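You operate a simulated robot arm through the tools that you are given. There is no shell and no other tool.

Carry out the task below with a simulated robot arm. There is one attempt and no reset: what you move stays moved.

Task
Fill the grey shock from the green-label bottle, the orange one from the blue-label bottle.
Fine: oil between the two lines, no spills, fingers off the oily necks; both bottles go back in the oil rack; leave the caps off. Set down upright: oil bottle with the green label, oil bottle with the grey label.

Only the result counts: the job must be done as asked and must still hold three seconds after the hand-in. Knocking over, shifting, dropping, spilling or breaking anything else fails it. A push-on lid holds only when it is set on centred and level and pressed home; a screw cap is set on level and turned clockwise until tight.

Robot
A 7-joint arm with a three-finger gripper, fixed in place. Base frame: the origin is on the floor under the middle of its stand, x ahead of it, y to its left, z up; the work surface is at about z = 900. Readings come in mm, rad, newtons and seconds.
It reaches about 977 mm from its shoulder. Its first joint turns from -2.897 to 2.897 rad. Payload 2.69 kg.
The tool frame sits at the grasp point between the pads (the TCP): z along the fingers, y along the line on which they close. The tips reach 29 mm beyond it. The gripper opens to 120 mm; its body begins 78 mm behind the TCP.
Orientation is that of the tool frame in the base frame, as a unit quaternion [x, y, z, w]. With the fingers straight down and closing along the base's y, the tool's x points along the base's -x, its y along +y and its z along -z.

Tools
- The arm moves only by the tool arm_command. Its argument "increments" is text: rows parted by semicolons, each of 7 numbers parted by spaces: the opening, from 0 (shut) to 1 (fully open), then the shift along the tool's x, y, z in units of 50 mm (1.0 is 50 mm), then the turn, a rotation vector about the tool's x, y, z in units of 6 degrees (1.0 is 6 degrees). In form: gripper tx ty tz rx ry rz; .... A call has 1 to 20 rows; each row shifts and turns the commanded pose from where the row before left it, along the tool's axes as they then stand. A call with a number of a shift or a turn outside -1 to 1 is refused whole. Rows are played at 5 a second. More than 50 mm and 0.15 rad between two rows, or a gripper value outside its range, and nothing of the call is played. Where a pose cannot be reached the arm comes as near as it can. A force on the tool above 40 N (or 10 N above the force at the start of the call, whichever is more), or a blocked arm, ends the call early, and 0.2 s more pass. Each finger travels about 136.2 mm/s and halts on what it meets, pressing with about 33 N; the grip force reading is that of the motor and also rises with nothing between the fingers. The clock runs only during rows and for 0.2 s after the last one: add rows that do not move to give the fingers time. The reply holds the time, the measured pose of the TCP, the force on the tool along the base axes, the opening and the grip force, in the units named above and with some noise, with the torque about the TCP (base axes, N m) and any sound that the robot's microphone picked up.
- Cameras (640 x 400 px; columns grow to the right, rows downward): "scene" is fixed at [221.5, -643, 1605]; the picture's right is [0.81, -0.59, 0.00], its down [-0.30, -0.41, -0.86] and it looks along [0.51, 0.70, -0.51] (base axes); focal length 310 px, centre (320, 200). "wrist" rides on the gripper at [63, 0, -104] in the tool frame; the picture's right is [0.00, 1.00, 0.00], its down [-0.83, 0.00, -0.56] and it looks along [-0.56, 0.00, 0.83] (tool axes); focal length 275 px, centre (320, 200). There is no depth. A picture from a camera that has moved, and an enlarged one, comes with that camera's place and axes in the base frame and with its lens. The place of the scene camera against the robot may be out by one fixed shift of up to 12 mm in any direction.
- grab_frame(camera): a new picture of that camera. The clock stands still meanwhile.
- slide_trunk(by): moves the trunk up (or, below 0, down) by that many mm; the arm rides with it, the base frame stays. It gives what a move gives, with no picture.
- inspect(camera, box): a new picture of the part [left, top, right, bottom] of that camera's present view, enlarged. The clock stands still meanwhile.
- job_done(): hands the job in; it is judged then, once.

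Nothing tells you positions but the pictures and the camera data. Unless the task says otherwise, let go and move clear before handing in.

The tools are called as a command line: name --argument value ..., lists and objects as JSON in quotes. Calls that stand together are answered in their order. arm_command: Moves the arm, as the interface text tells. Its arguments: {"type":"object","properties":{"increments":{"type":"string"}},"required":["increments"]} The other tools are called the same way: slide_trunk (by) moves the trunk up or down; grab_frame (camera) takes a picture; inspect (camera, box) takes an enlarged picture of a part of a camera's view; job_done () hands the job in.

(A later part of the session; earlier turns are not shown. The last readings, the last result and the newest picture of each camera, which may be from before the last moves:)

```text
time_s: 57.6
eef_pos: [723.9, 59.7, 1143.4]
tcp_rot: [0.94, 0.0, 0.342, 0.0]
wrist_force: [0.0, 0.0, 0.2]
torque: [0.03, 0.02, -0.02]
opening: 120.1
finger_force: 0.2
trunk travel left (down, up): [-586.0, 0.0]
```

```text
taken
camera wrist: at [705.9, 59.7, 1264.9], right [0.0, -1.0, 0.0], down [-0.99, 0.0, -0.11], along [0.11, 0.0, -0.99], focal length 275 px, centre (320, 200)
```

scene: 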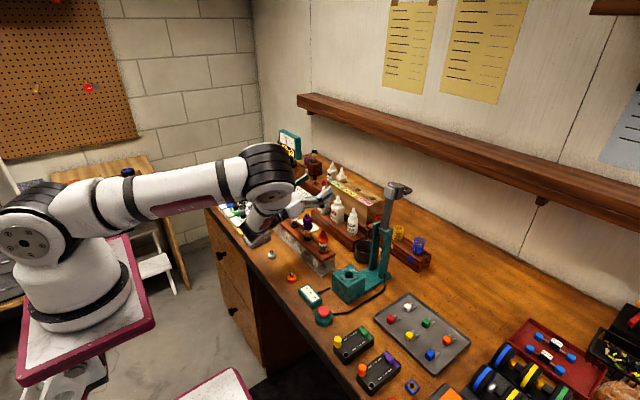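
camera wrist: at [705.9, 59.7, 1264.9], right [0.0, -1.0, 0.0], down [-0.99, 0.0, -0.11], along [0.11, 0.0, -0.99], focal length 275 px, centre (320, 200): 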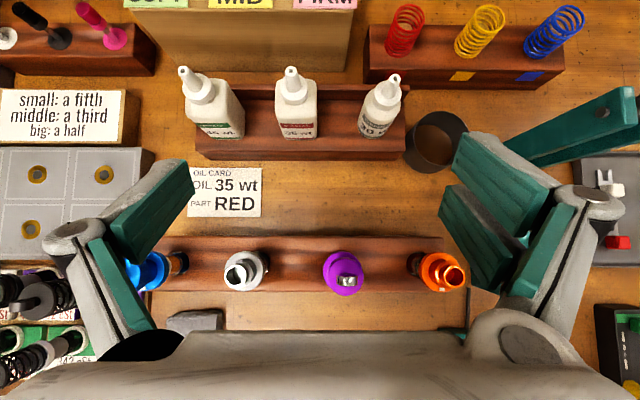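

inspect --camera "wrist" --box '[200, 230, 300, 310]'

inspect --camera "wrist" --box '[390, 230, 490, 310]'

inspect --camera "wrist" --box '[160, 50, 420, 170]'

```text
5.00 times, centred on (250, 270) of wrist
camera zoom: at [705.9, 59.7, 1264.9], right [0.0, -1.0, 0.0], down [-0.99, 0.0, -0.11], along [0.11, 0.0, -0.99], focal length 1376 px, centre (670, -150)
```

zoom: 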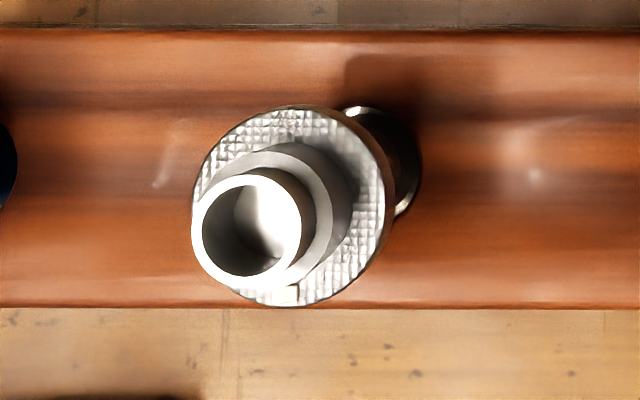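

```text
5.00 times, centred on (440, 270) of wrist
camera zoom: at [705.9, 59.7, 1264.9], right [0.0, -1.0, 0.0], down [-0.99, 0.0, -0.11], along [0.11, 0.0, -0.99], focal length 1376 px, centre (-280, -150)
```

zoom: 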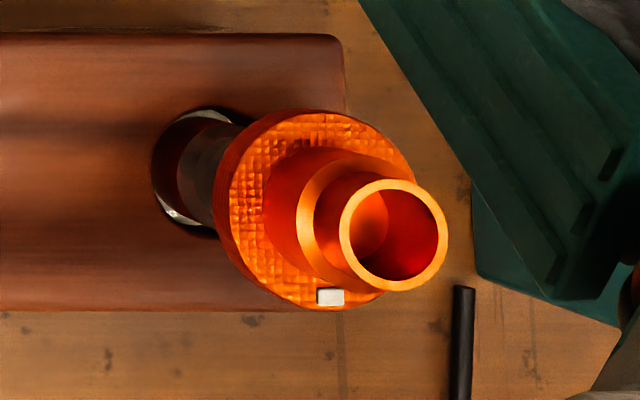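

```text
2.46 times, centred on (290, 110) of wrist
camera zoom: at [705.9, 59.7, 1264.9], right [0.0, -1.0, 0.0], down [-0.99, 0.0, -0.11], along [0.11, 0.0, -0.99], focal length 678 px, centre (394, 422)
```

zoom: 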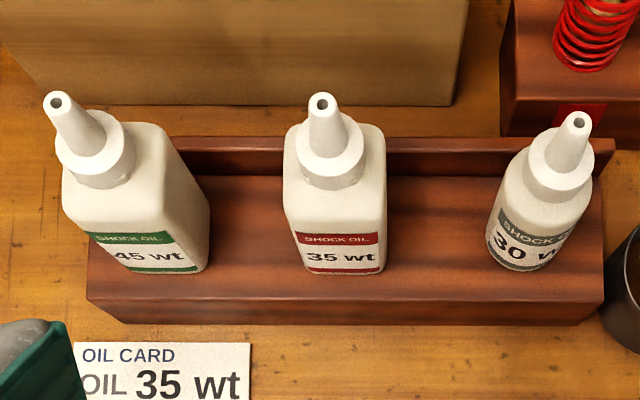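

The cross-checked numbers are consistent. The openings are at (669.5, 125, 1045) for the grey shock and (669.5, −46, 1045) for the orange. The rack floor is at about 957, and the bottles at x≈828 are at y≈165, 81.5 and −1.5. I'll rehearse the carry and pour (fingers down, unroll, pitch up) with no bottle, up high.

arm_command --increments "0.4 0.514 0 -0.613 0 0 0; 0.4 0 0 0 0 -1 0; 0.4 0 0 0 0 -1 0; 0.4 0 0 0 0 -1 0; 0.4 0 0 0 0 -1 0; 0.4 0 0 0 0 -1 0; 0.4 0 0 0 0 -1 0; 0.4 0 0 0 0 -0.667 0; 0.4 0 0 0 0 0 -1; 0.4 0 0 0 0 0 -1; 0.4 0 0 0 0 0 -1; 0.4 0 0 0 0 0 -1; 0.4 0 0 0 0 0 -1; 0.4 0 0 0 0 0 -1; 0.4 0 0 0 0 0 -1; 0.4 0 0 0 0 0 -1; 0.4 0 0 0 0 0 -1; 0.4 0 0 0 0 0 -1"

arm_command --increments "0.4 0 0 0 0 0 -1; 0.4 0 0 0 0 0 -1; 0.4 0 0 0 0 0 -1; 0.4 0 0 0 0 0 -1; 0.4 0 0 0 0 0 -1; 0.4 0 0 0 0 0 -1; 0.4 0 0 0 0 0 -1; 0.4 0 0 0 0 0 -1; 0.4 0 0 0 0 0 -1; 0.4 0 0 0 0 0 -1; 0.4 0 0 0 0 0 -1; 0.4 0 0 0 0 0 -1; 0.4 0 0 0 0 0 -1; 0.4 0 0 0 0 0 -1; 0.4 0 0 0 0 0 -1; 0.4 0 0 0 0 0 -1; 0.4 0 0 0 0 0 -1; 0.4 0 0 0 0 0 -1; 0.4 0 0 0 0 0 -1; 0.4 0 0 0 0 0 -1"

```text
time_s: 61.4
eef_pos: [724.7, 60.5, 1183.3]
tcp_rot: [0.866, 0.501, 0.0, 0.0]
wrist_force: [-0.8, -0.3, 0.9]
torque: [0.0, -0.04, -0.04]
opening: 48.3
finger_force: 0.1
trunk travel left (down, up): [-586.0, 0.0]
```

```text
time_s: 65.6
eef_pos: [724.4, 60.2, 1183.9]
tcp_rot: [0.0, 1.0, -0.001, 0.0]
wrist_force: [1.0, 0.3, 0.1]
torque: [0.03, 0.03, 0.0]
opening: 48.3
finger_force: 0.1
trunk travel left (down, up): [-586.0, 0.0]
```

arm_command --increments "0.4 0.073 -0.707 0.067 0 0 0; 0.4 0.073 -0.707 0.067 0 0 0; 0.4 0.073 -0.707 0.067 0 0 0; 0.4 0 0 0 0 -1 0; 0.4 0 0 0 0 -1 0; 0.4 0 0 0 0 -1 0; 0.4 0 0 0 0 -1 0; 0.4 0 0 0 0 -1 0; 0.4 0 0 0 0 -1 0; 0.4 0 0 0 0 -1 0; 0.4 0 0 0 0 -1 0; 0.4 0 0 0 0 -1 0; 0.4 0 0 0 0 -1 0; 0.4 0 0 0 0 -1 0; 0.4 0 0 0 0 -1 0; 0.4 0 0 0 0 -1 0; 0.4 0 0 0 0 -0.333 0; 0.4 0 0 0 0 0 0; 0.4 0 0 0 0 0 0"

grab_frame --camera "scene"

grab_frame --camera "wrist"

```text
time_s: 69.6
eef_pos: [713.6, -47.6, 1175.2]
tcp_rot: [-0.001, 0.766, 0.001, 0.643]
wrist_force: [0.2, 0.2, 0.4]
torque: [0.01, -0.03, 0.01]
opening: 48.0
finger_force: 0.1
trunk travel left (down, up): [-586.0, 0.0]
```

```text
taken
```

scene: 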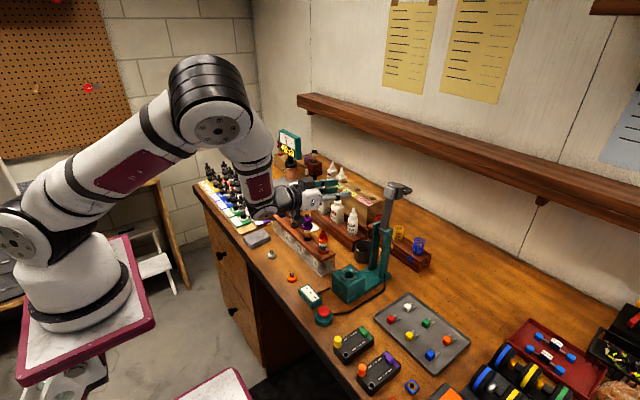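

```text
taken
camera wrist: at [600.1, -46.8, 1130.4], right [0.0, 1.0, 0.0], down [-0.4, 0.0, 0.92], along [0.92, 0.0, 0.4], focal length 275 px, centre (320, 200)
```

wrist: 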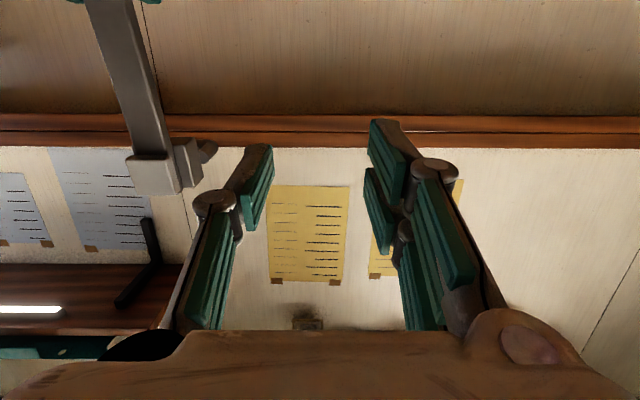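

The rehearsal reaches every attitude. I'll reverse back to the pick attitude (camera up, 50° down), then go above the grey-label bottle, the only one that fits the "blue" wording given the set-down line.

arm_command --increments "0.55 0 0 0 0 1 0; 0.55 0 0 0 0 1 0; 0.55 0 0 0 0 1 0; 0.55 0 0 0 0 1 0; 0.55 0 0 0 0 1 0; 0.55 0 0 0 0 1 0; 0.55 0 0 0 0 1 0; 0.55 0 0 0 0 1 0; 0.55 0 0 0 0 1 0; 0.55 0 0 0 0 1 0; 0.55 0 0 0 0 1 0; 0.55 0 0 0 0 1 0; 0.55 0 0 0 0 1 0; 0.55 0 0 0 0 0.333 0; 0.55 0 0 0 0 0 1; 0.55 0 0 0 0 0 1; 0.55 0 0 0 0 0 1; 0.55 0 0 0 0 0 1; 0.55 0 0 0 0 0 1; 0.55 0 0 0 0 0 1"

arm_command --increments "0.55 0 0 0 0 0 1; 0.55 0 0 0 0 0 1; 0.55 0 0 0 0 0 1; 0.55 0 0 0 0 0 1; 0.55 0 0 0 0 0 1; 0.55 0 0 0 0 0 1; 0.55 0 0 0 0 0 1; 0.55 0 0 0 0 0 1; 0.55 0 0 0 0 0 1; 0.55 0 0 0 0 0 1; 0.55 0 0 0 0 0 1; 0.55 0 0 0 0 0 1; 0.55 0 0 0 0 0 1; 0.55 0 0 0 0 0 1; 0.55 0 0 0 0 0 1; 0.55 0 0 0 0 0 1; 0.55 0 0 0 0 0 1; 0.55 0 0 0 0 0 1; 0.55 0 0 0 0 0 1; 0.55 0 0 0 0 0 1"

arm_command --increments "0.55 0 0 0 0 0 1; 0.55 0 0 0 0 0 1; 0.55 0 0 0 0 0 1; 0.55 0 0 0 0 0 1; 0.55 0 0 0 0 1 0; 0.55 0 0 0 0 1 0; 0.55 0 0 0 0 1 0; 0.55 0 0 0 0 1 0; 0.55 0 0 0 0 1 0; 0.55 0 0 0 0 1 0; 0.55 0 0 0 0 0.667 0; 0.55 0 0 0 0 0 0"

grab_frame --camera "wrist"

```text
time_s: 73.8
eef_pos: [712.5, -45.6, 1173.3]
tcp_rot: [0.31, 0.951, 0.0, 0.0]
wrist_force: [-0.3, -0.5, 0.4]
torque: [-0.02, 0.01, -0.01]
opening: 66.2
finger_force: 0.2
trunk travel left (down, up): [-586.0, 0.0]
```

```text
time_s: 78.0
eef_pos: [713.1, -45.8, 1174.1]
tcp_rot: [0.978, 0.207, 0.0, 0.0]
wrist_force: [0.1, -0.5, 0.0]
torque: [-0.03, -0.01, -0.01]
opening: 65.9
finger_force: 0.0
trunk travel left (down, up): [-586.0, 0.0]
```

```text
time_s: 80.6
eef_pos: [712.5, -46.0, 1163.3]
tcp_rot: [0.948, 0.001, 0.32, -0.001]
wrist_force: [1.2, 0.6, 0.7]
torque: [0.0, 0.0, 0.0]
opening: 66.2
finger_force: 0.1
out of reach, approached as far as the arm can: row 11
trunk travel left (down, up): [-586.0, 0.0]
```

```text
taken
camera wrist: at [700.2, -46.2, 1285.8], right [0.01, -1.0, 0.0], down [-1.0, -0.01, -0.06], along [0.06, 0.0, -1.0], focal length 275 px, centre (320, 200)
```

wrist: 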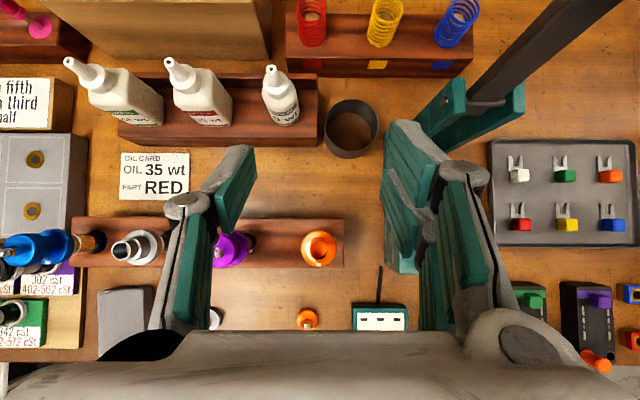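

arm_command --increments "0.55 0.442 -0.297 0.613 0 0 0; 0.55 0.442 -0.297 0.613 0 0 0; 0.55 0.442 -0.297 0.613 0 0 0; 0.55 0 0 0 0 0.45 0; 0.55 0 0 0 0 0 0; 0.55 0 0 0 0 0 0"

grab_frame --camera "wrist"

grab_frame --camera "scene"

```text
time_s: 82.0
eef_pos: [822.6, -1.4, 1137.3]
tcp_rot: [0.932, -0.001, 0.363, 0.0]
wrist_force: [0.4, -0.2, 0.3]
torque: [0.02, -0.04, 0.02]
opening: 65.9
finger_force: 0.0
trunk travel left (down, up): [-586.0, 0.0]
```

```text
taken
camera wrist: at [798.7, -0.8, 1256.8], right [0.0, -1.0, 0.0], down [-0.99, 0.0, -0.16], along [0.16, 0.0, -0.99], focal length 275 px, centre (320, 200)
```

wrist: 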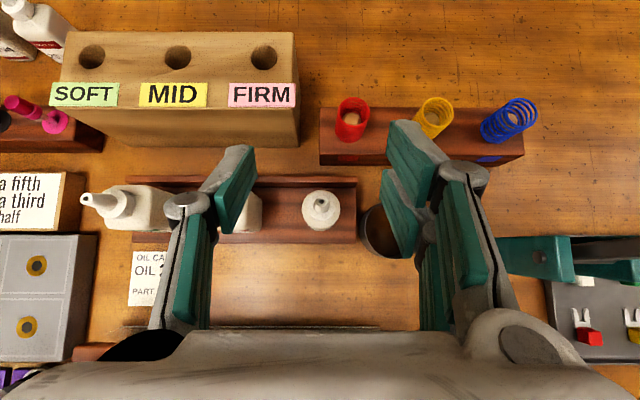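

```text
taken
```

scene: 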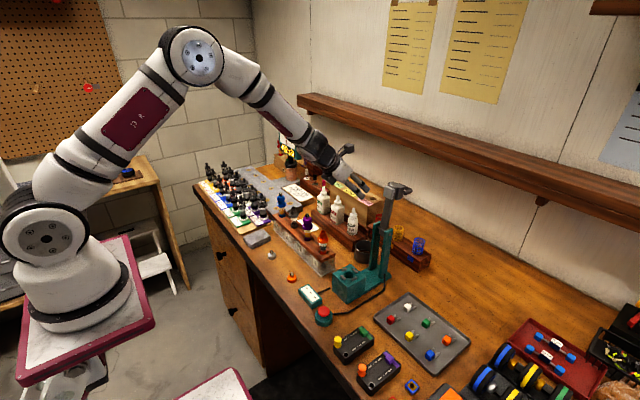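

arm_command --increments "0.55 0 0 0 0 -0.45 0; 0.55 0 0 0 0 0 0; 0.55 0 0 0 0 0 0"

inspect --camera "wrist" --box '[180, 140, 460, 315]'

```text
time_s: 82.8
eef_pos: [824.5, 1.0, 1136.4]
tcp_rot: [0.935, 0.001, 0.355, -0.004]
wrist_force: [0.2, 0.0, 0.4]
torque: [0.0, 0.0, -0.01]
opening: 65.9
finger_force: 0.1
trunk travel left (down, up): [-586.0, 0.0]
```

```text
2.29 times, centred on (320, 228) of wrist
camera zoom: at [802.7, -0.4, 1257.0], right [0.01, -1.0, 0.0], down [-0.99, -0.01, -0.14], along [0.14, 0.0, -0.99], focal length 629 px, centre (320, 137)
```

zoom: 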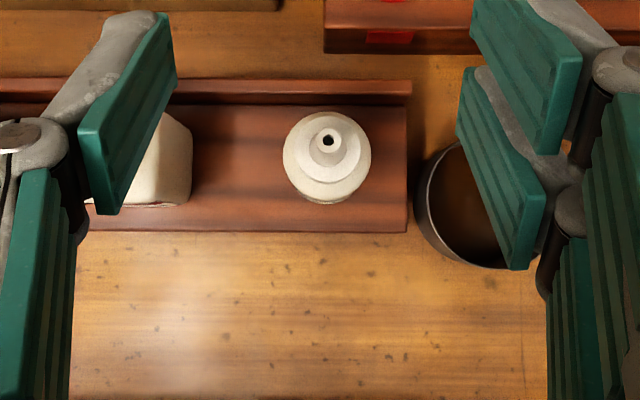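

arm_command --increments "0.55 0 0 0 0 0 0; 0.55 0 0 0 0 0 0; 0.55 0 0 0 0 0 0; 0.55 0 0 0 0 0 0; 0.55 0 0 0 0 0 0"

inspect --camera "wrist" --box '[180, 140, 460, 315]'

```text
time_s: 84.0
eef_pos: [823.8, -0.2, 1137.1]
tcp_rot: [0.935, 0.002, 0.355, -0.003]
wrist_force: [0.4, -0.2, -0.3]
torque: [0.04, 0.01, -0.01]
opening: 66.1
finger_force: 0.1
trunk travel left (down, up): [-586.0, 0.0]
```

```text
2.29 times, centred on (320, 228) of wrist
camera zoom: at [802.6, -0.5, 1257.0], right [0.01, -1.0, 0.0], down [-0.99, -0.01, -0.14], along [0.14, 0.0, -0.99], focal length 629 px, centre (320, 137)
```

zoom: 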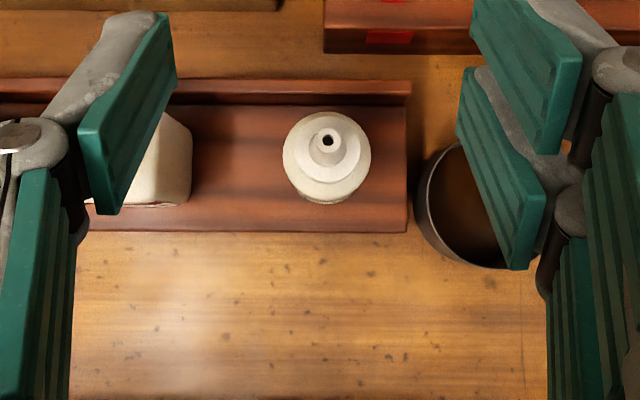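

There's a small steady-state orientation error of about 1.5° here, probably from a joint near its limit. I'll descend part way and see whether it grows before committing.

arm_command --increments "0.55 -0.386 0.02 0.46 0 0 0; 0.55 -0.386 0.02 0.46 0 0 0; 0.55 0 0 0 0 0 0; 0.55 0 0 0 0 0 0"

grab_frame --camera "wrist"

grab_frame --camera "scene"

```text
time_s: 85.0
eef_pos: [823.5, -4.8, 1076.9]
tcp_rot: [0.94, 0.0, 0.342, 0.0]
wrist_force: [0.6, -0.2, -0.2]
torque: [0.01, 0.01, -0.03]
opening: 65.8
finger_force: 0.0
trunk travel left (down, up): [-586.0, 0.0]
```

```text
taken
camera wrist: at [804.2, -3.7, 1197.2], right [0.0, -1.0, 0.0], down [-0.99, 0.0, -0.11], along [0.11, 0.0, -0.99], focal length 275 px, centre (320, 200)
```

wrist: 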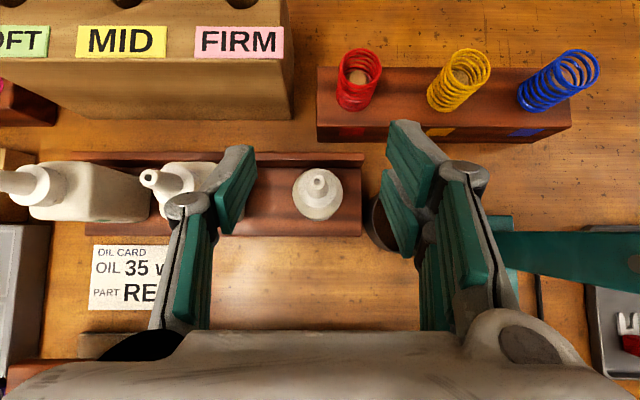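

```text
taken
```

scene: 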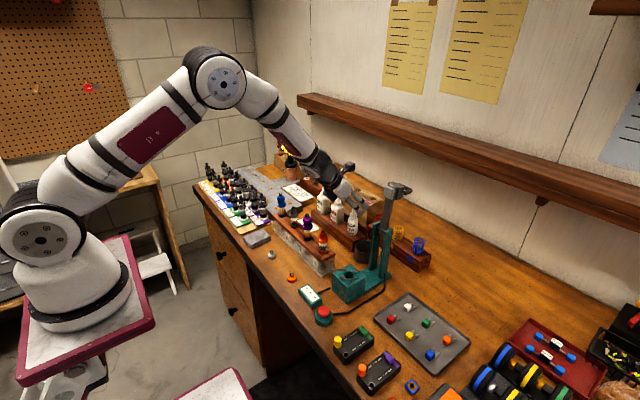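

The pose is now exact, and the fingers straddle the grey-label bottle. I'll zoom in to check the centring.

inspect --camera "wrist" --box '[220, 130, 420, 255]'

inspect --camera "scene" --box '[310, 150, 410, 260]'

```text
3.20 times, centred on (320, 192) of wrist
camera zoom: at [804.2, -3.7, 1197.2], right [0.0, -1.0, 0.0], down [-0.99, 0.0, -0.11], along [0.11, 0.0, -0.99], focal length 881 px, centre (320, 224)
```

zoom: 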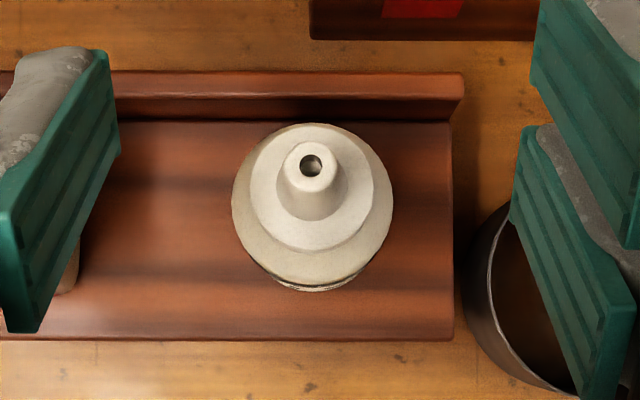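

```text
3.64 times, centred on (360, 205) of scene
camera zoom: at [221.5, -643.0, 1605.0], right [0.81, -0.59, 0.0], down [-0.3, -0.41, -0.86], along [0.51, 0.7, -0.51], focal length 1126 px, centre (174, 182)
```

zoom: 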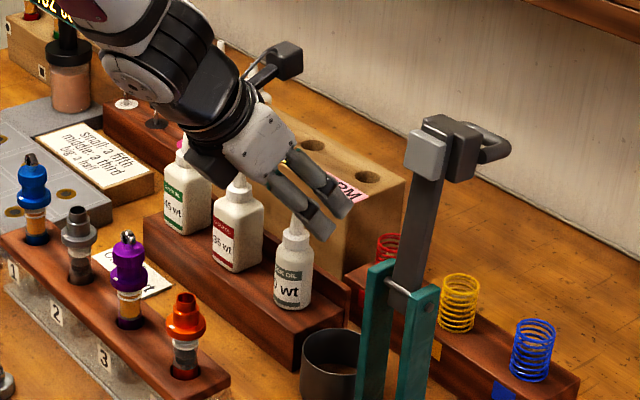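

Centred to within about 1 mm. I'll lower to the grip height (TCP z≈1000), which keeps the fingertips just above the rack floor.

arm_command --increments "0.55 -0.334 -0.0073 0.39 0 0 0; 0.55 -0.334 -0.0073 0.39 0 0 0; 0.55 -0.334 -0.0073 0.39 0 0 0; 0.55 0 0 0 0 0 0; 0.55 0 0 0 0 0 0"

grab_frame --camera "wrist"

inspect --camera "scene" --box '[310, 170, 390, 260]'

```text
time_s: 86.2
eef_pos: [823.4, -3.1, 999.1]
tcp_rot: [0.94, 0.0, 0.342, -0.001]
wrist_force: [-0.5, 0.5, 0.3]
torque: [0.0, -0.01, -0.02]
opening: 66.0
finger_force: 0.1
trunk travel left (down, up): [-586.0, 0.0]
```

```text
taken
camera wrist: at [803.9, -2.2, 1120.8], right [0.0, -1.0, 0.0], down [-0.99, 0.0, -0.11], along [0.11, 0.0, -0.99], focal length 275 px, centre (320, 200)
```

wrist: 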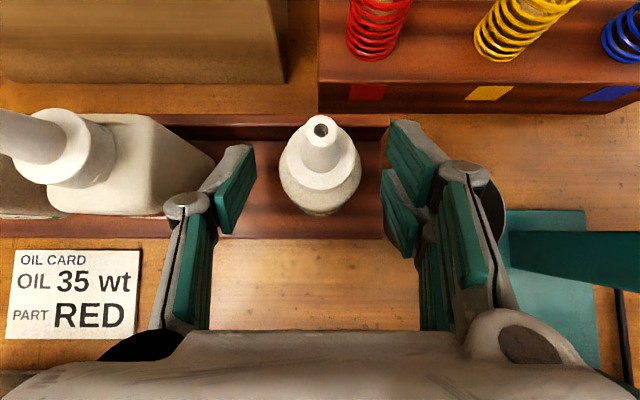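

```text
4.44 times, centred on (350, 215) of scene
camera zoom: at [221.5, -643.0, 1605.0], right [0.81, -0.59, 0.0], down [-0.3, -0.41, -0.86], along [0.51, 0.7, -0.51], focal length 1376 px, centre (187, 133)
```

zoom: 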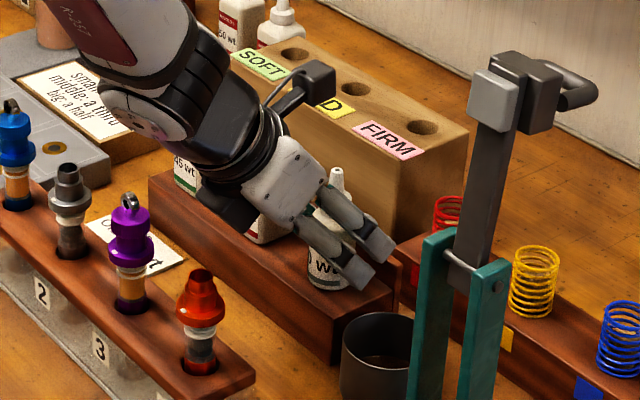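

The grip position looks right, with the pads on the bottle body and clear of the neck. I'll close gently.

arm_command --increments "0.42 0 0 0 0 0 0; 0.36 0 0 0 0 0 0; 0.32 0 0 0 0 0 0; 0.28 0 0 0 0 0 0; 0.24 0 0 0 0 0 0; 0.24 0 0 0 0 0 0; 0.24 0 0 0 0 0 0"

grab_frame --camera "wrist"

inspect --camera "scene" --box '[310, 170, 390, 260]'

```text
time_s: 87.8
eef_pos: [822.5, -1.7, 999.6]
tcp_rot: [0.94, 0.0, 0.342, 0.0]
wrist_force: [-0.5, -0.4, -0.4]
torque: [-0.01, 0.05, -0.02]
opening: 34.5
finger_force: 32.9
trunk travel left (down, up): [-586.0, 0.0]
```

```text
taken
camera wrist: at [804.0, -2.2, 1120.9], right [0.0, -1.0, 0.0], down [-0.99, 0.0, -0.11], along [0.11, 0.0, -0.99], focal length 275 px, centre (320, 200)
```

wrist: 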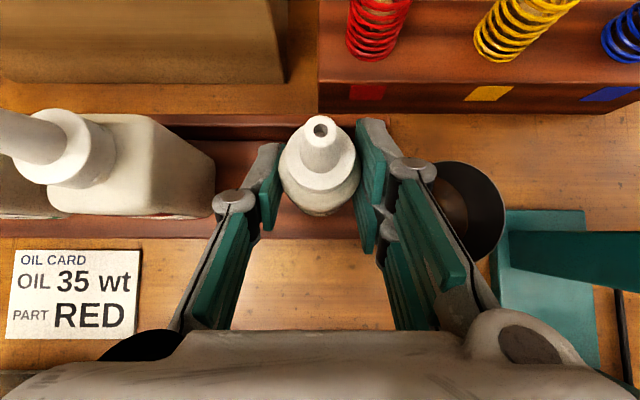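

```text
4.44 times, centred on (350, 215) of scene
camera zoom: at [221.5, -643.0, 1605.0], right [0.81, -0.59, 0.0], down [-0.3, -0.41, -0.86], along [0.51, 0.7, -0.51], focal length 1376 px, centre (187, 133)
```

zoom: 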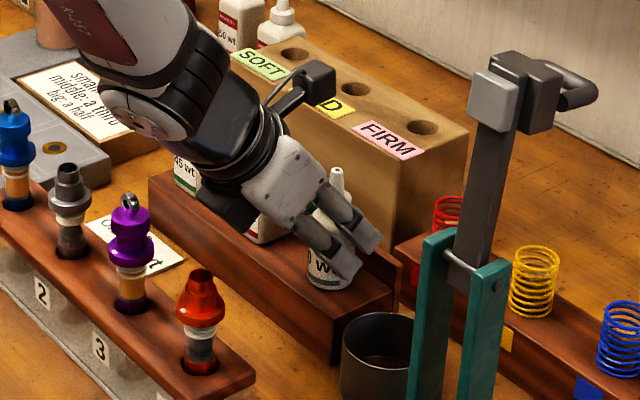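

The bottle is gripped at 34.5 mm on the body. I'll measure the nozzle tip precisely in the hand's frame, then lift straight up.

inspect --camera "wrist" --box '[260, 90, 380, 240]'

arm_command --increments "0.24 0.2572 0 -0.3064 0 0 0; 0.24 0.2572 0 -0.3064 0 0 0; 0.24 0.2572 0 -0.3064 0 0 0; 0.24 0 0 0 0 0 0; 0.24 0 0 0 0 0 0"

inspect --camera "wrist" --box '[260, 90, 380, 240]'

inspect --camera "scene" --box '[310, 150, 390, 250]'

```text
2.67 times, centred on (320, 165) of wrist
camera zoom: at [804.0, -2.2, 1120.9], right [0.0, -1.0, 0.0], down [-0.99, 0.0, -0.11], along [0.11, 0.0, -0.99], focal length 734 px, centre (320, 293)
```

zoom: 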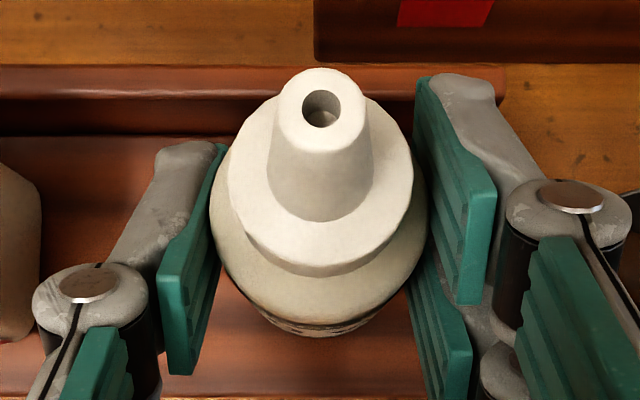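

```text
time_s: 89.0
eef_pos: [822.7, -2.0, 1059.5]
tcp_rot: [0.939, 0.0, 0.343, 0.0]
wrist_force: [-0.1, 0.2, -1.6]
torque: [-0.02, -0.04, 0.03]
opening: 34.2
finger_force: 33.2
trunk travel left (down, up): [-586.0, 0.0]
```

```text
2.67 times, centred on (320, 165) of wrist
camera zoom: at [804.0, -2.1, 1180.4], right [0.0, -1.0, 0.0], down [-0.99, 0.0, -0.11], along [0.11, 0.0, -0.99], focal length 734 px, centre (320, 293)
```

zoom: 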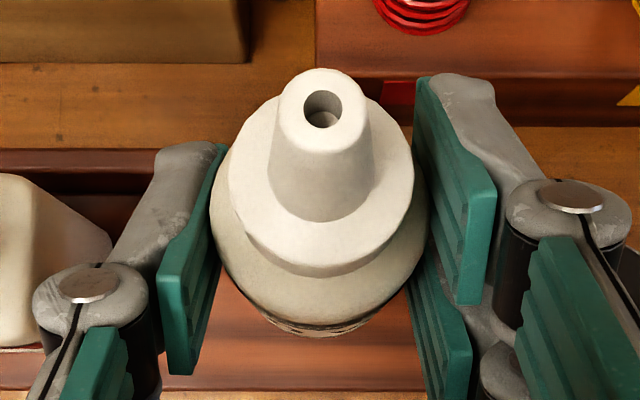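

```text
4.00 times, centred on (350, 200) of scene
camera zoom: at [221.5, -643.0, 1605.0], right [0.81, -0.59, 0.0], down [-0.3, -0.41, -0.86], along [0.51, 0.7, -0.51], focal length 1238 px, centre (200, 200)
```

zoom: 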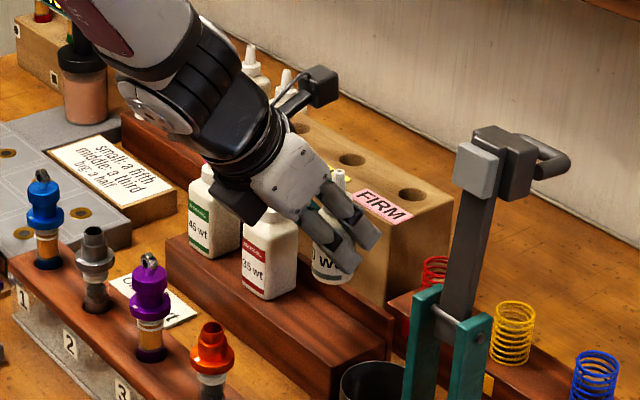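

Clean lift, with no slip. The nozzle sits at (39.5, 0, −37.8) in the hand frame. I'll raise it further and pitch to fingers-down, which leans the bottle only 40°, then unroll.

arm_command --increments "0.24 0.5787 0 -0.6894 0 0 0; 0.24 0.5787 0 -0.6894 0 0 0; 0.24 0 0 0 0 -1 0; 0.24 0 0 0 0 -1 0; 0.24 0 0 0 0 -1 0; 0.24 0 0 0 0 -1 0; 0.24 0 0 0 0 -1 0; 0.24 0 0 0 0 -1 0; 0.24 0 0 0 0 -0.667 0; 0.24 0 0 0 0 0 0; 0.24 0 0 0 0 0 0"

grab_frame --camera "scene"

```text
time_s: 91.4
eef_pos: [822.3, -1.3, 1150.4]
tcp_rot: [1.0, 0.001, 0.0, 0.0]
wrist_force: [0.6, 0.3, -0.9]
torque: [0.0, 0.02, -0.01]
opening: 34.4
finger_force: 32.9
trunk travel left (down, up): [-586.0, 0.0]
```

```text
taken
```

scene: 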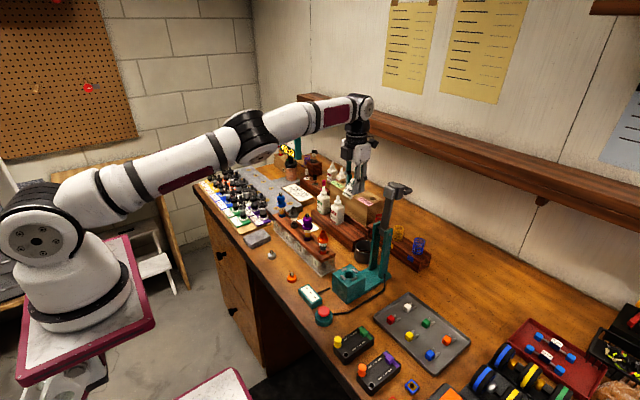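

arm_command --increments "0.24 0 0 0 0 0 -1; 0.24 0 0 0 0 0 -1; 0.24 0 0 0 0 0 -1; 0.24 0 0 0 0 0 -1; 0.24 0 0 0 0 0 -1; 0.24 0 0 0 0 0 -1; 0.24 0 0 0 0 0 -1; 0.24 0 0 0 0 0 -1; 0.24 0 0 0 0 0 -1; 0.24 0 0 0 0 0 -1; 0.24 0 0 0 0 0 -1; 0.24 0 0 0 0 0 -1; 0.24 0 0 0 0 0 -1; 0.24 0 0 0 0 0 -1; 0.24 0 0 0 0 0 -1"

arm_command --increments "0.24 0 0 0 0 0 -1; 0.24 0 0 0 0 0 -1; 0.24 0 0 0 0 0 -1; 0.24 0 0 0 0 0 -1; 0.24 0 0 0 0 0 -1; 0.24 0 0 0 0 0 -1; 0.24 0 0 0 0 0 -1; 0.24 0 0 0 0 0 -1; 0.24 0 0 0 0 0 -1; 0.24 0 0 0 0 0 -1; 0.24 0 0 0 0 0 -1; 0.24 0 0 0 0 0 -1; 0.24 0 0 0 0 0 -1; 0.24 0 0 0 0 0 -1; 0.24 0 0 0 0 0 -1; 0.24 0 0 0 0 0 0"

grab_frame --camera "wrist"

grab_frame --camera "scene"

```text
time_s: 94.6
eef_pos: [822.6, -1.1, 1150.1]
tcp_rot: [0.707, 0.708, 0.0, -0.001]
wrist_force: [-0.5, -0.8, -0.8]
torque: [0.0, -0.01, 0.0]
opening: 34.7
finger_force: 32.8
trunk travel left (down, up): [-586.0, 0.0]
```

```text
time_s: 98.0
eef_pos: [821.8, -2.0, 1149.2]
tcp_rot: [0.0, 1.0, 0.0, -0.001]
wrist_force: [-0.2, -0.3, -1.3]
torque: [0.0, 0.01, -0.01]
opening: 34.5
finger_force: 33.4
trunk travel left (down, up): [-586.0, 0.0]
```

```text
taken
camera wrist: at [759.2, -2.8, 1254.1], right [-0.01, 1.0, 0.0], down [0.83, 0.0, 0.56], along [0.56, 0.0, -0.83], focal length 275 px, centre (320, 200)
```

wrist: 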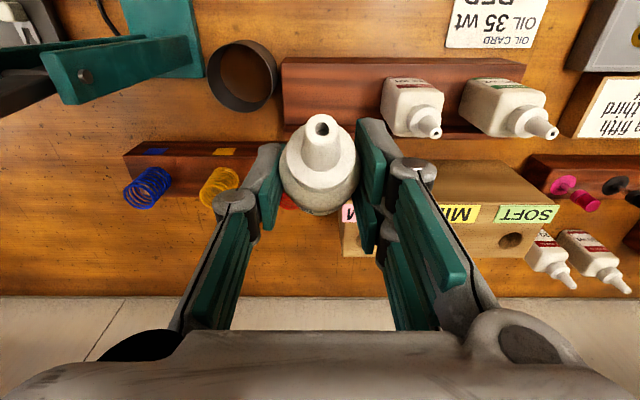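

```text
taken
```

scene: 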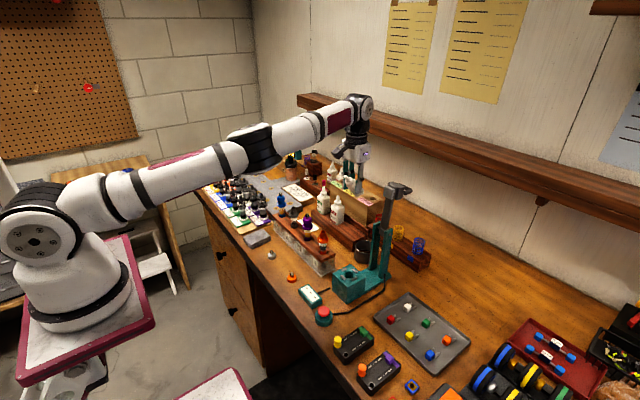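

The bottle is leaning 40° with its nozzle towards the robot. I'll bring the nozzle over the orange shock, staying about 80 mm above it, and check alignment before tilting.

arm_command --increments "0.24 0.755 -0.289 0 0 0 0; 0.24 0.755 -0.289 0 0 0 0; 0.24 0.755 -0.289 0 0 0 0; 0.24 0 0 0.63 0 0 0; 0.24 0 0 0.63 0 0 0; 0.24 0 0 0 0 0 0; 0.24 0 0 0 0 0 0"

grab_frame --camera "wrist"

inspect --camera "scene" --box '[260, 150, 400, 280]'

```text
time_s: 99.6
eef_pos: [708.8, -46.3, 1086.6]
tcp_rot: [-0.001, 1.0, 0.0, 0.0]
wrist_force: [0.1, 0.2, -0.6]
torque: [0.02, -0.04, 0.03]
opening: 34.4
finger_force: 32.9
trunk travel left (down, up): [-586.0, 0.0]
```

```text
taken
camera wrist: at [646.8, -46.7, 1191.2], right [0.0, 1.0, 0.0], down [0.83, 0.0, 0.56], along [0.56, 0.0, -0.83], focal length 275 px, centre (320, 200)
```

wrist: 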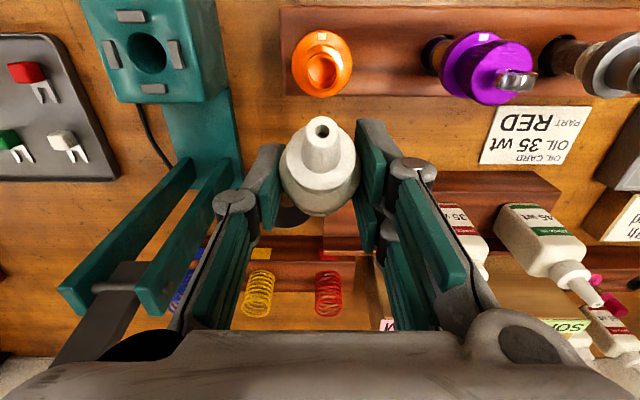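

```text
3.08 times, centred on (330, 215) of scene
camera zoom: at [221.5, -643.0, 1605.0], right [0.81, -0.59, 0.0], down [-0.3, -0.41, -0.86], along [0.51, 0.7, -0.51], focal length 953 px, centre (289, 154)
```

zoom: 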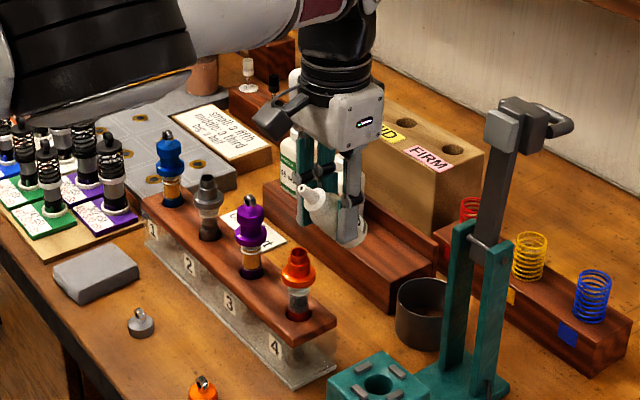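

inspect --camera "wrist" --box '[250, 20, 390, 160]'

inspect --camera "scene" --box '[315, 195, 365, 255]'

```text
2.86 times, centred on (320, 90) of wrist
camera zoom: at [646.8, -46.7, 1191.2], right [0.0, 1.0, 0.0], down [0.83, 0.0, 0.56], along [0.56, 0.0, -0.83], focal length 786 px, centre (320, 514)
```

zoom: 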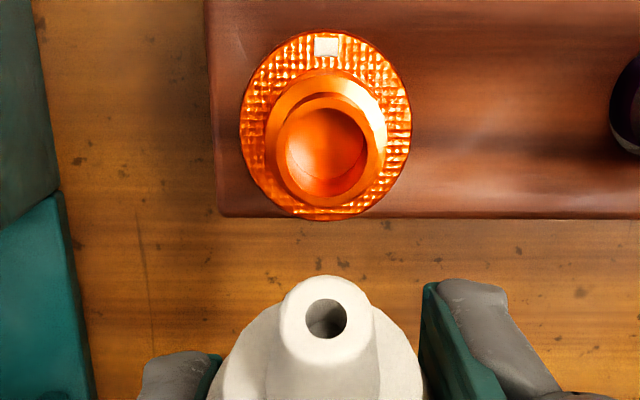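

```text
6.67 times, centred on (340, 225) of scene
camera zoom: at [221.5, -643.0, 1605.0], right [0.81, -0.59, 0.0], down [-0.3, -0.41, -0.86], along [0.51, 0.7, -0.51], focal length 2064 px, centre (187, 33)
```

zoom: 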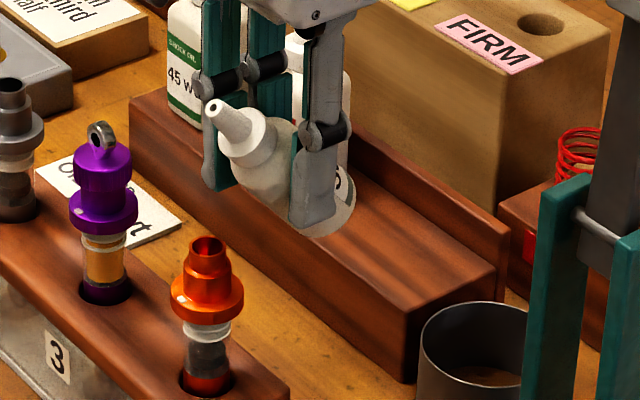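

The nozzle and opening line up within about 1–2 mm in both views. I'll now tilt about the nozzle tip in small steps, first to 64° of tilt, then lower the nozzle closer.

arm_command --increments "0.24 0.016 0 0 0 0 0; 0.24 -0.0747 0 -0.0867 0 -1 0; 0.24 -0.0747 0 -0.0867 0 -1 0; 0.24 -0.0747 0 -0.0867 0 -1 0; 0.24 -0.0747 0 -0.0867 0 -1 0; 0.24 0.163 0 0.365 0 0 0; 0.24 0.163 0 0.365 0 0 0; 0.24 0 0 0 0 0 0"

grab_frame --camera "wrist"

inspect --camera "scene" --box '[315, 195, 365, 255]'

```text
time_s: 101.4
eef_pos: [719.8, -45.7, 1065.8]
tcp_rot: [0.0, 0.978, -0.001, 0.208]
wrist_force: [0.2, 0.0, -1.2]
torque: [0.01, -0.01, 0.0]
opening: 34.4
finger_force: 32.3
trunk travel left (down, up): [-586.0, 0.0]
```

```text
taken
camera wrist: at [620.5, -46.4, 1135.6], right [0.0, 1.0, 0.0], down [0.53, 0.0, 0.85], along [0.85, 0.0, -0.53], focal length 275 px, centre (320, 200)
```

wrist: 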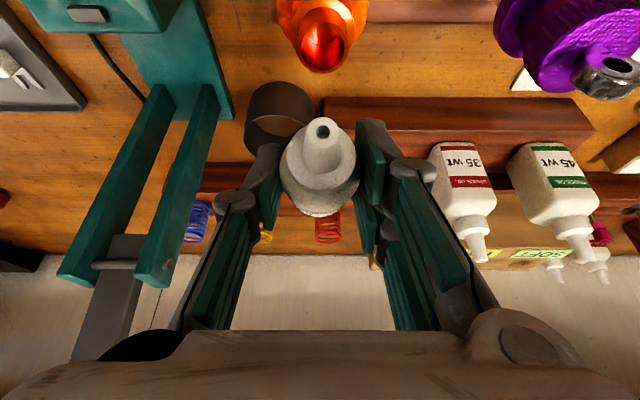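

```text
6.67 times, centred on (340, 225) of scene
camera zoom: at [221.5, -643.0, 1605.0], right [0.81, -0.59, 0.0], down [-0.3, -0.41, -0.86], along [0.51, 0.7, -0.51], focal length 2064 px, centre (187, 33)
```

zoom: 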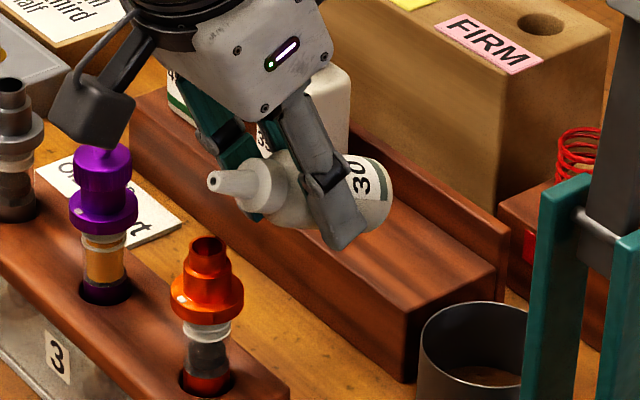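

arm_command --increments "0.24 -0.0747 0 -0.0867 0 -1 0; 0.24 -0.0747 0 -0.0867 0 -1 0; 0.24 0.141 0 0.194 0 0 0; 0.24 0 0 0 0 0 0; 0.24 0 0 0 0 0 0"

inspect --camera "scene" --box '[315, 205, 365, 255]'

grab_frame --camera "wrist"

```text
time_s: 102.6
eef_pos: [721.6, -45.4, 1065.4]
tcp_rot: [0.0, 0.951, 0.0, 0.309]
wrist_force: [-0.3, 0.3, 0.1]
torque: [-0.02, 0.03, -0.04]
opening: 34.4
finger_force: 32.6
trunk travel left (down, up): [-586.0, 0.0]
```

```text
8.00 times, centred on (340, 230) of scene
camera zoom: at [221.5, -643.0, 1605.0], right [0.81, -0.59, 0.0], down [-0.3, -0.41, -0.86], along [0.51, 0.7, -0.51], focal length 2477 px, centre (160, -40)
```

zoom: 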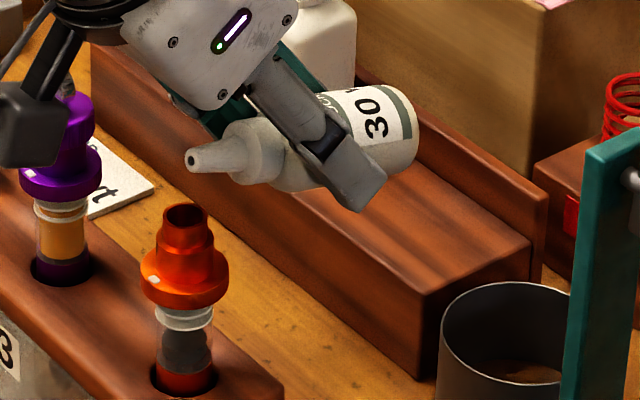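

```text
taken
camera wrist: at [610.4, -45.8, 1112.4], right [0.0, 1.0, 0.0], down [0.35, 0.0, 0.94], along [0.94, 0.0, -0.35], focal length 275 px, centre (320, 200)
```

wrist: 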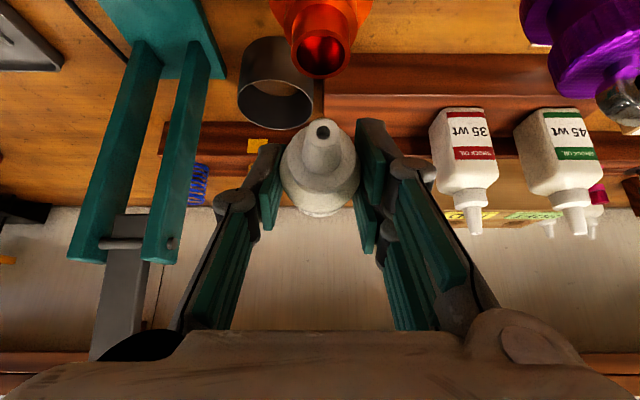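

inspect --camera "wrist" --box '[260, 0, 380, 160]'

inspect --camera "scene" --box '[325, 215, 355, 245]'

```text
2.50 times, centred on (320, 80) of wrist
camera zoom: at [610.4, -45.8, 1112.4], right [0.0, 1.0, 0.0], down [0.35, 0.0, 0.94], along [0.94, 0.0, -0.35], focal length 688 px, centre (320, 500)
```

zoom: 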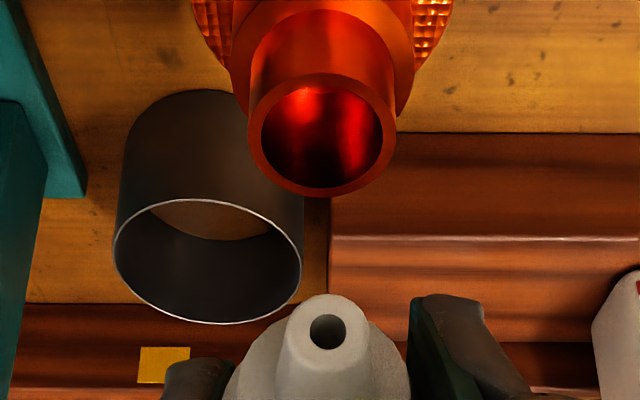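

```text
13.33 times, centred on (340, 230) of scene
camera zoom: at [221.5, -643.0, 1605.0], right [0.81, -0.59, 0.0], down [-0.3, -0.41, -0.86], along [0.51, 0.7, -0.51], focal length 4128 px, centre (53, -200)
```

zoom: 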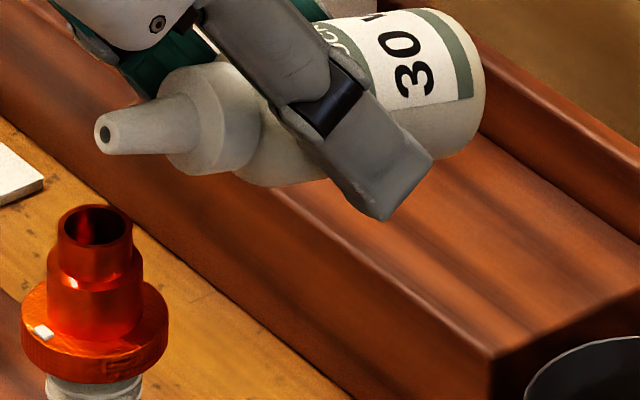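

The two cameras together show the nozzle is 3.4 mm too far out in x and 23 mm above the rim. The scene camera has a small height bias, and I've corrected the nozzle offset to (37.7, 0.5, −32.8). I'll shift in, lower a little, and keep tilting in small steps.

arm_command --increments "0.24 0.134 -0.01 0.1 0 0 0; 0.24 -0.0644 0 -0.0824 0 -1 0; 0.24 0 0 0 0 0 0; 0.24 0 0 0 0 0 0"

inspect --camera "scene" --box '[320, 215, 360, 255]'

inspect --camera "wrist" --box '[260, 0, 380, 160]'

```text
time_s: 103.6
eef_pos: [719.8, -45.9, 1060.9]
tcp_rot: [0.0, 0.934, 0.0, 0.359]
wrist_force: [0.2, -0.8, -0.3]
torque: [0.03, 0.0, 0.01]
opening: 34.5
finger_force: 32.8
trunk travel left (down, up): [-586.0, 0.0]
```

```text
10.00 times, centred on (340, 235) of scene
camera zoom: at [221.5, -643.0, 1605.0], right [0.81, -0.59, 0.0], down [-0.3, -0.41, -0.86], along [0.51, 0.7, -0.51], focal length 3096 px, centre (120, -150)
```

zoom: 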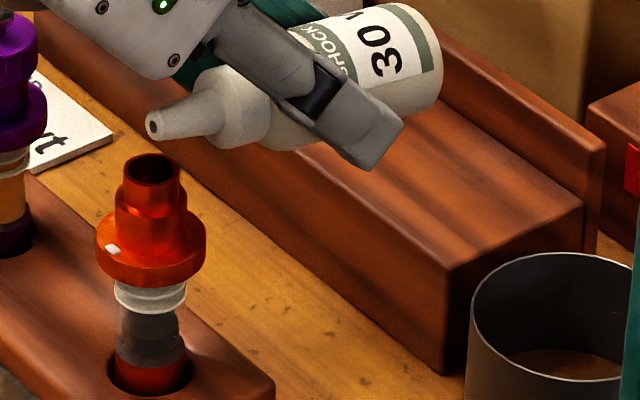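

```text
2.50 times, centred on (320, 80) of wrist
camera zoom: at [603.9, -46.4, 1097.6], right [0.0, 1.0, 0.0], down [0.25, 0.0, 0.97], along [0.97, 0.0, -0.25], focal length 688 px, centre (320, 500)
```

zoom: 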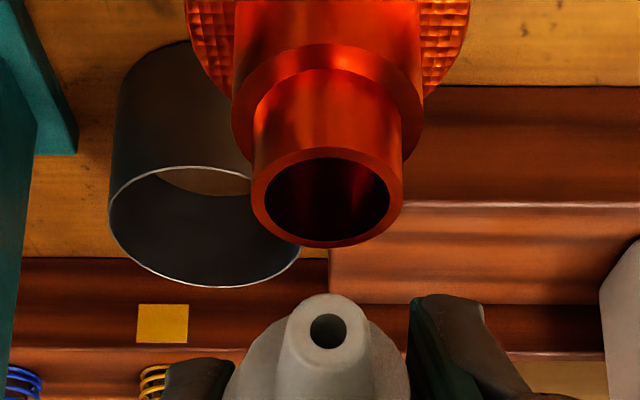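

Aligned to within about 1 mm, nozzle roughly 16 mm above the rim, with no flow at 82° tilt. I'll continue to tilt.

arm_command --increments "0.24 -0.0644 0 -0.0824 0 -1 0; 0.24 0 0 0 0 0 0; 0.24 0 0 0 0 0 0"

inspect --camera "scene" --box '[320, 215, 360, 255]'

arm_command --increments "0.24 -0.0644 0 -0.0824 0 -1 0; 0.24 0 0 0 0 0 0; 0.24 0 0 0 0 0 0"

inspect --camera "scene" --box '[320, 215, 360, 255]'

```text
time_s: 104.4
eef_pos: [719.0, -45.5, 1067.2]
tcp_rot: [0.0, 0.913, 0.001, 0.407]
wrist_force: [0.2, -0.5, 0.0]
torque: [0.0, 0.01, -0.04]
opening: 34.5
finger_force: 33.0
trunk travel left (down, up): [-586.0, 0.0]
```

```text
10.00 times, centred on (340, 235) of scene
camera zoom: at [221.5, -643.0, 1605.0], right [0.81, -0.59, 0.0], down [-0.3, -0.41, -0.86], along [0.51, 0.7, -0.51], focal length 3096 px, centre (120, -150)
```

zoom: 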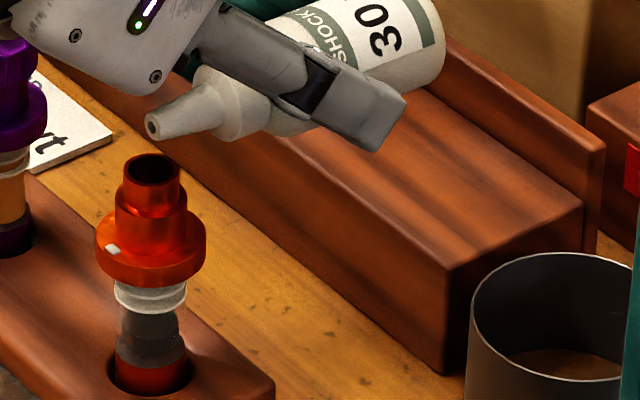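

```text
time_s: 105.2
eef_pos: [718.8, -46.2, 1071.6]
tcp_rot: [0.0, 0.891, 0.0, 0.454]
wrist_force: [-0.1, -0.1, -1.0]
torque: [0.01, 0.0, 0.03]
opening: 33.8
finger_force: 33.2
trunk travel left (down, up): [-586.0, 0.0]
```

```text
10.00 times, centred on (340, 235) of scene
camera zoom: at [221.5, -643.0, 1605.0], right [0.81, -0.59, 0.0], down [-0.3, -0.41, -0.86], along [0.51, 0.7, -0.51], focal length 3096 px, centre (120, -150)
```

zoom: 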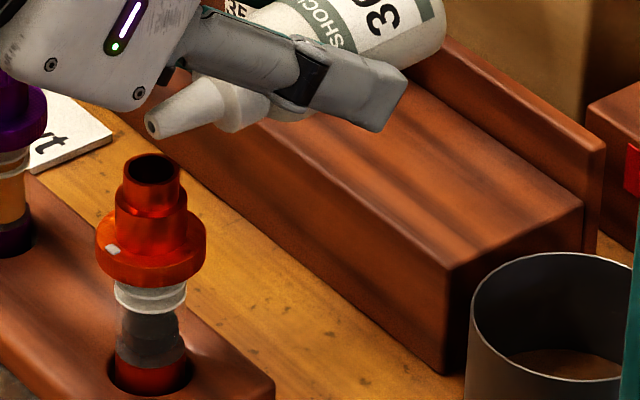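

arm_command --increments "0.24 -0.0644 0 -0.0824 0 -1 0; 0.24 0 0 0 0 0 0; 0.24 0 0 0 0 0 0"

inspect --camera "scene" --box '[320, 215, 360, 255]'

arm_command --increments "0.24 -0.0644 0 -0.0824 0 -1 0; 0.24 0 0 0 0 0 0; 0.24 0 0 0 0 0 0"

inspect --camera "scene" --box '[320, 215, 360, 255]'

```text
time_s: 106.0
eef_pos: [717.3, -45.5, 1078.3]
tcp_rot: [0.0, 0.866, 0.0, 0.499]
wrist_force: [0.4, 0.8, -0.3]
torque: [-0.01, -0.01, -0.01]
opening: 34.5
finger_force: 33.1
trunk travel left (down, up): [-586.0, 0.0]
```

```text
10.00 times, centred on (340, 235) of scene
camera zoom: at [221.5, -643.0, 1605.0], right [0.81, -0.59, 0.0], down [-0.3, -0.41, -0.86], along [0.51, 0.7, -0.51], focal length 3096 px, centre (120, -150)
```

zoom: 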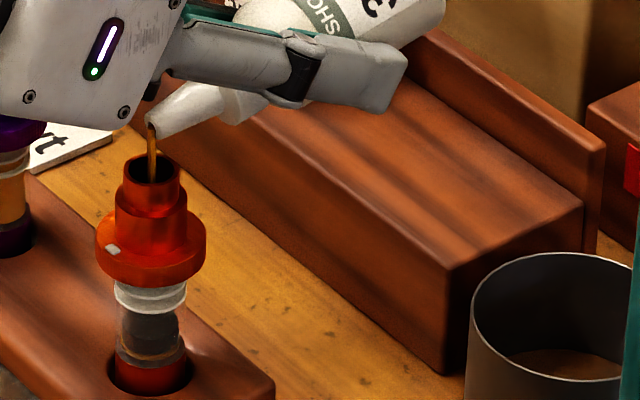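

```text
time_s: 106.8
eef_pos: [715.4, -45.2, 1082.1]
tcp_rot: [0.0, 0.839, 0.0, 0.544]
wrist_force: [0.6, 0.3, -1.2]
torque: [0.02, -0.01, 0.0]
opening: 34.5
finger_force: 32.4
trunk travel left (down, up): [-586.0, 0.0]
```

```text
10.00 times, centred on (340, 235) of scene
camera zoom: at [221.5, -643.0, 1605.0], right [0.81, -0.59, 0.0], down [-0.3, -0.41, -0.86], along [0.51, 0.7, -0.51], focal length 3096 px, centre (120, -150)
```

zoom: 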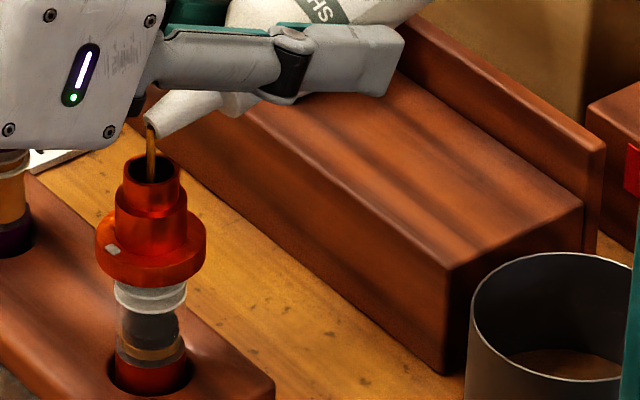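

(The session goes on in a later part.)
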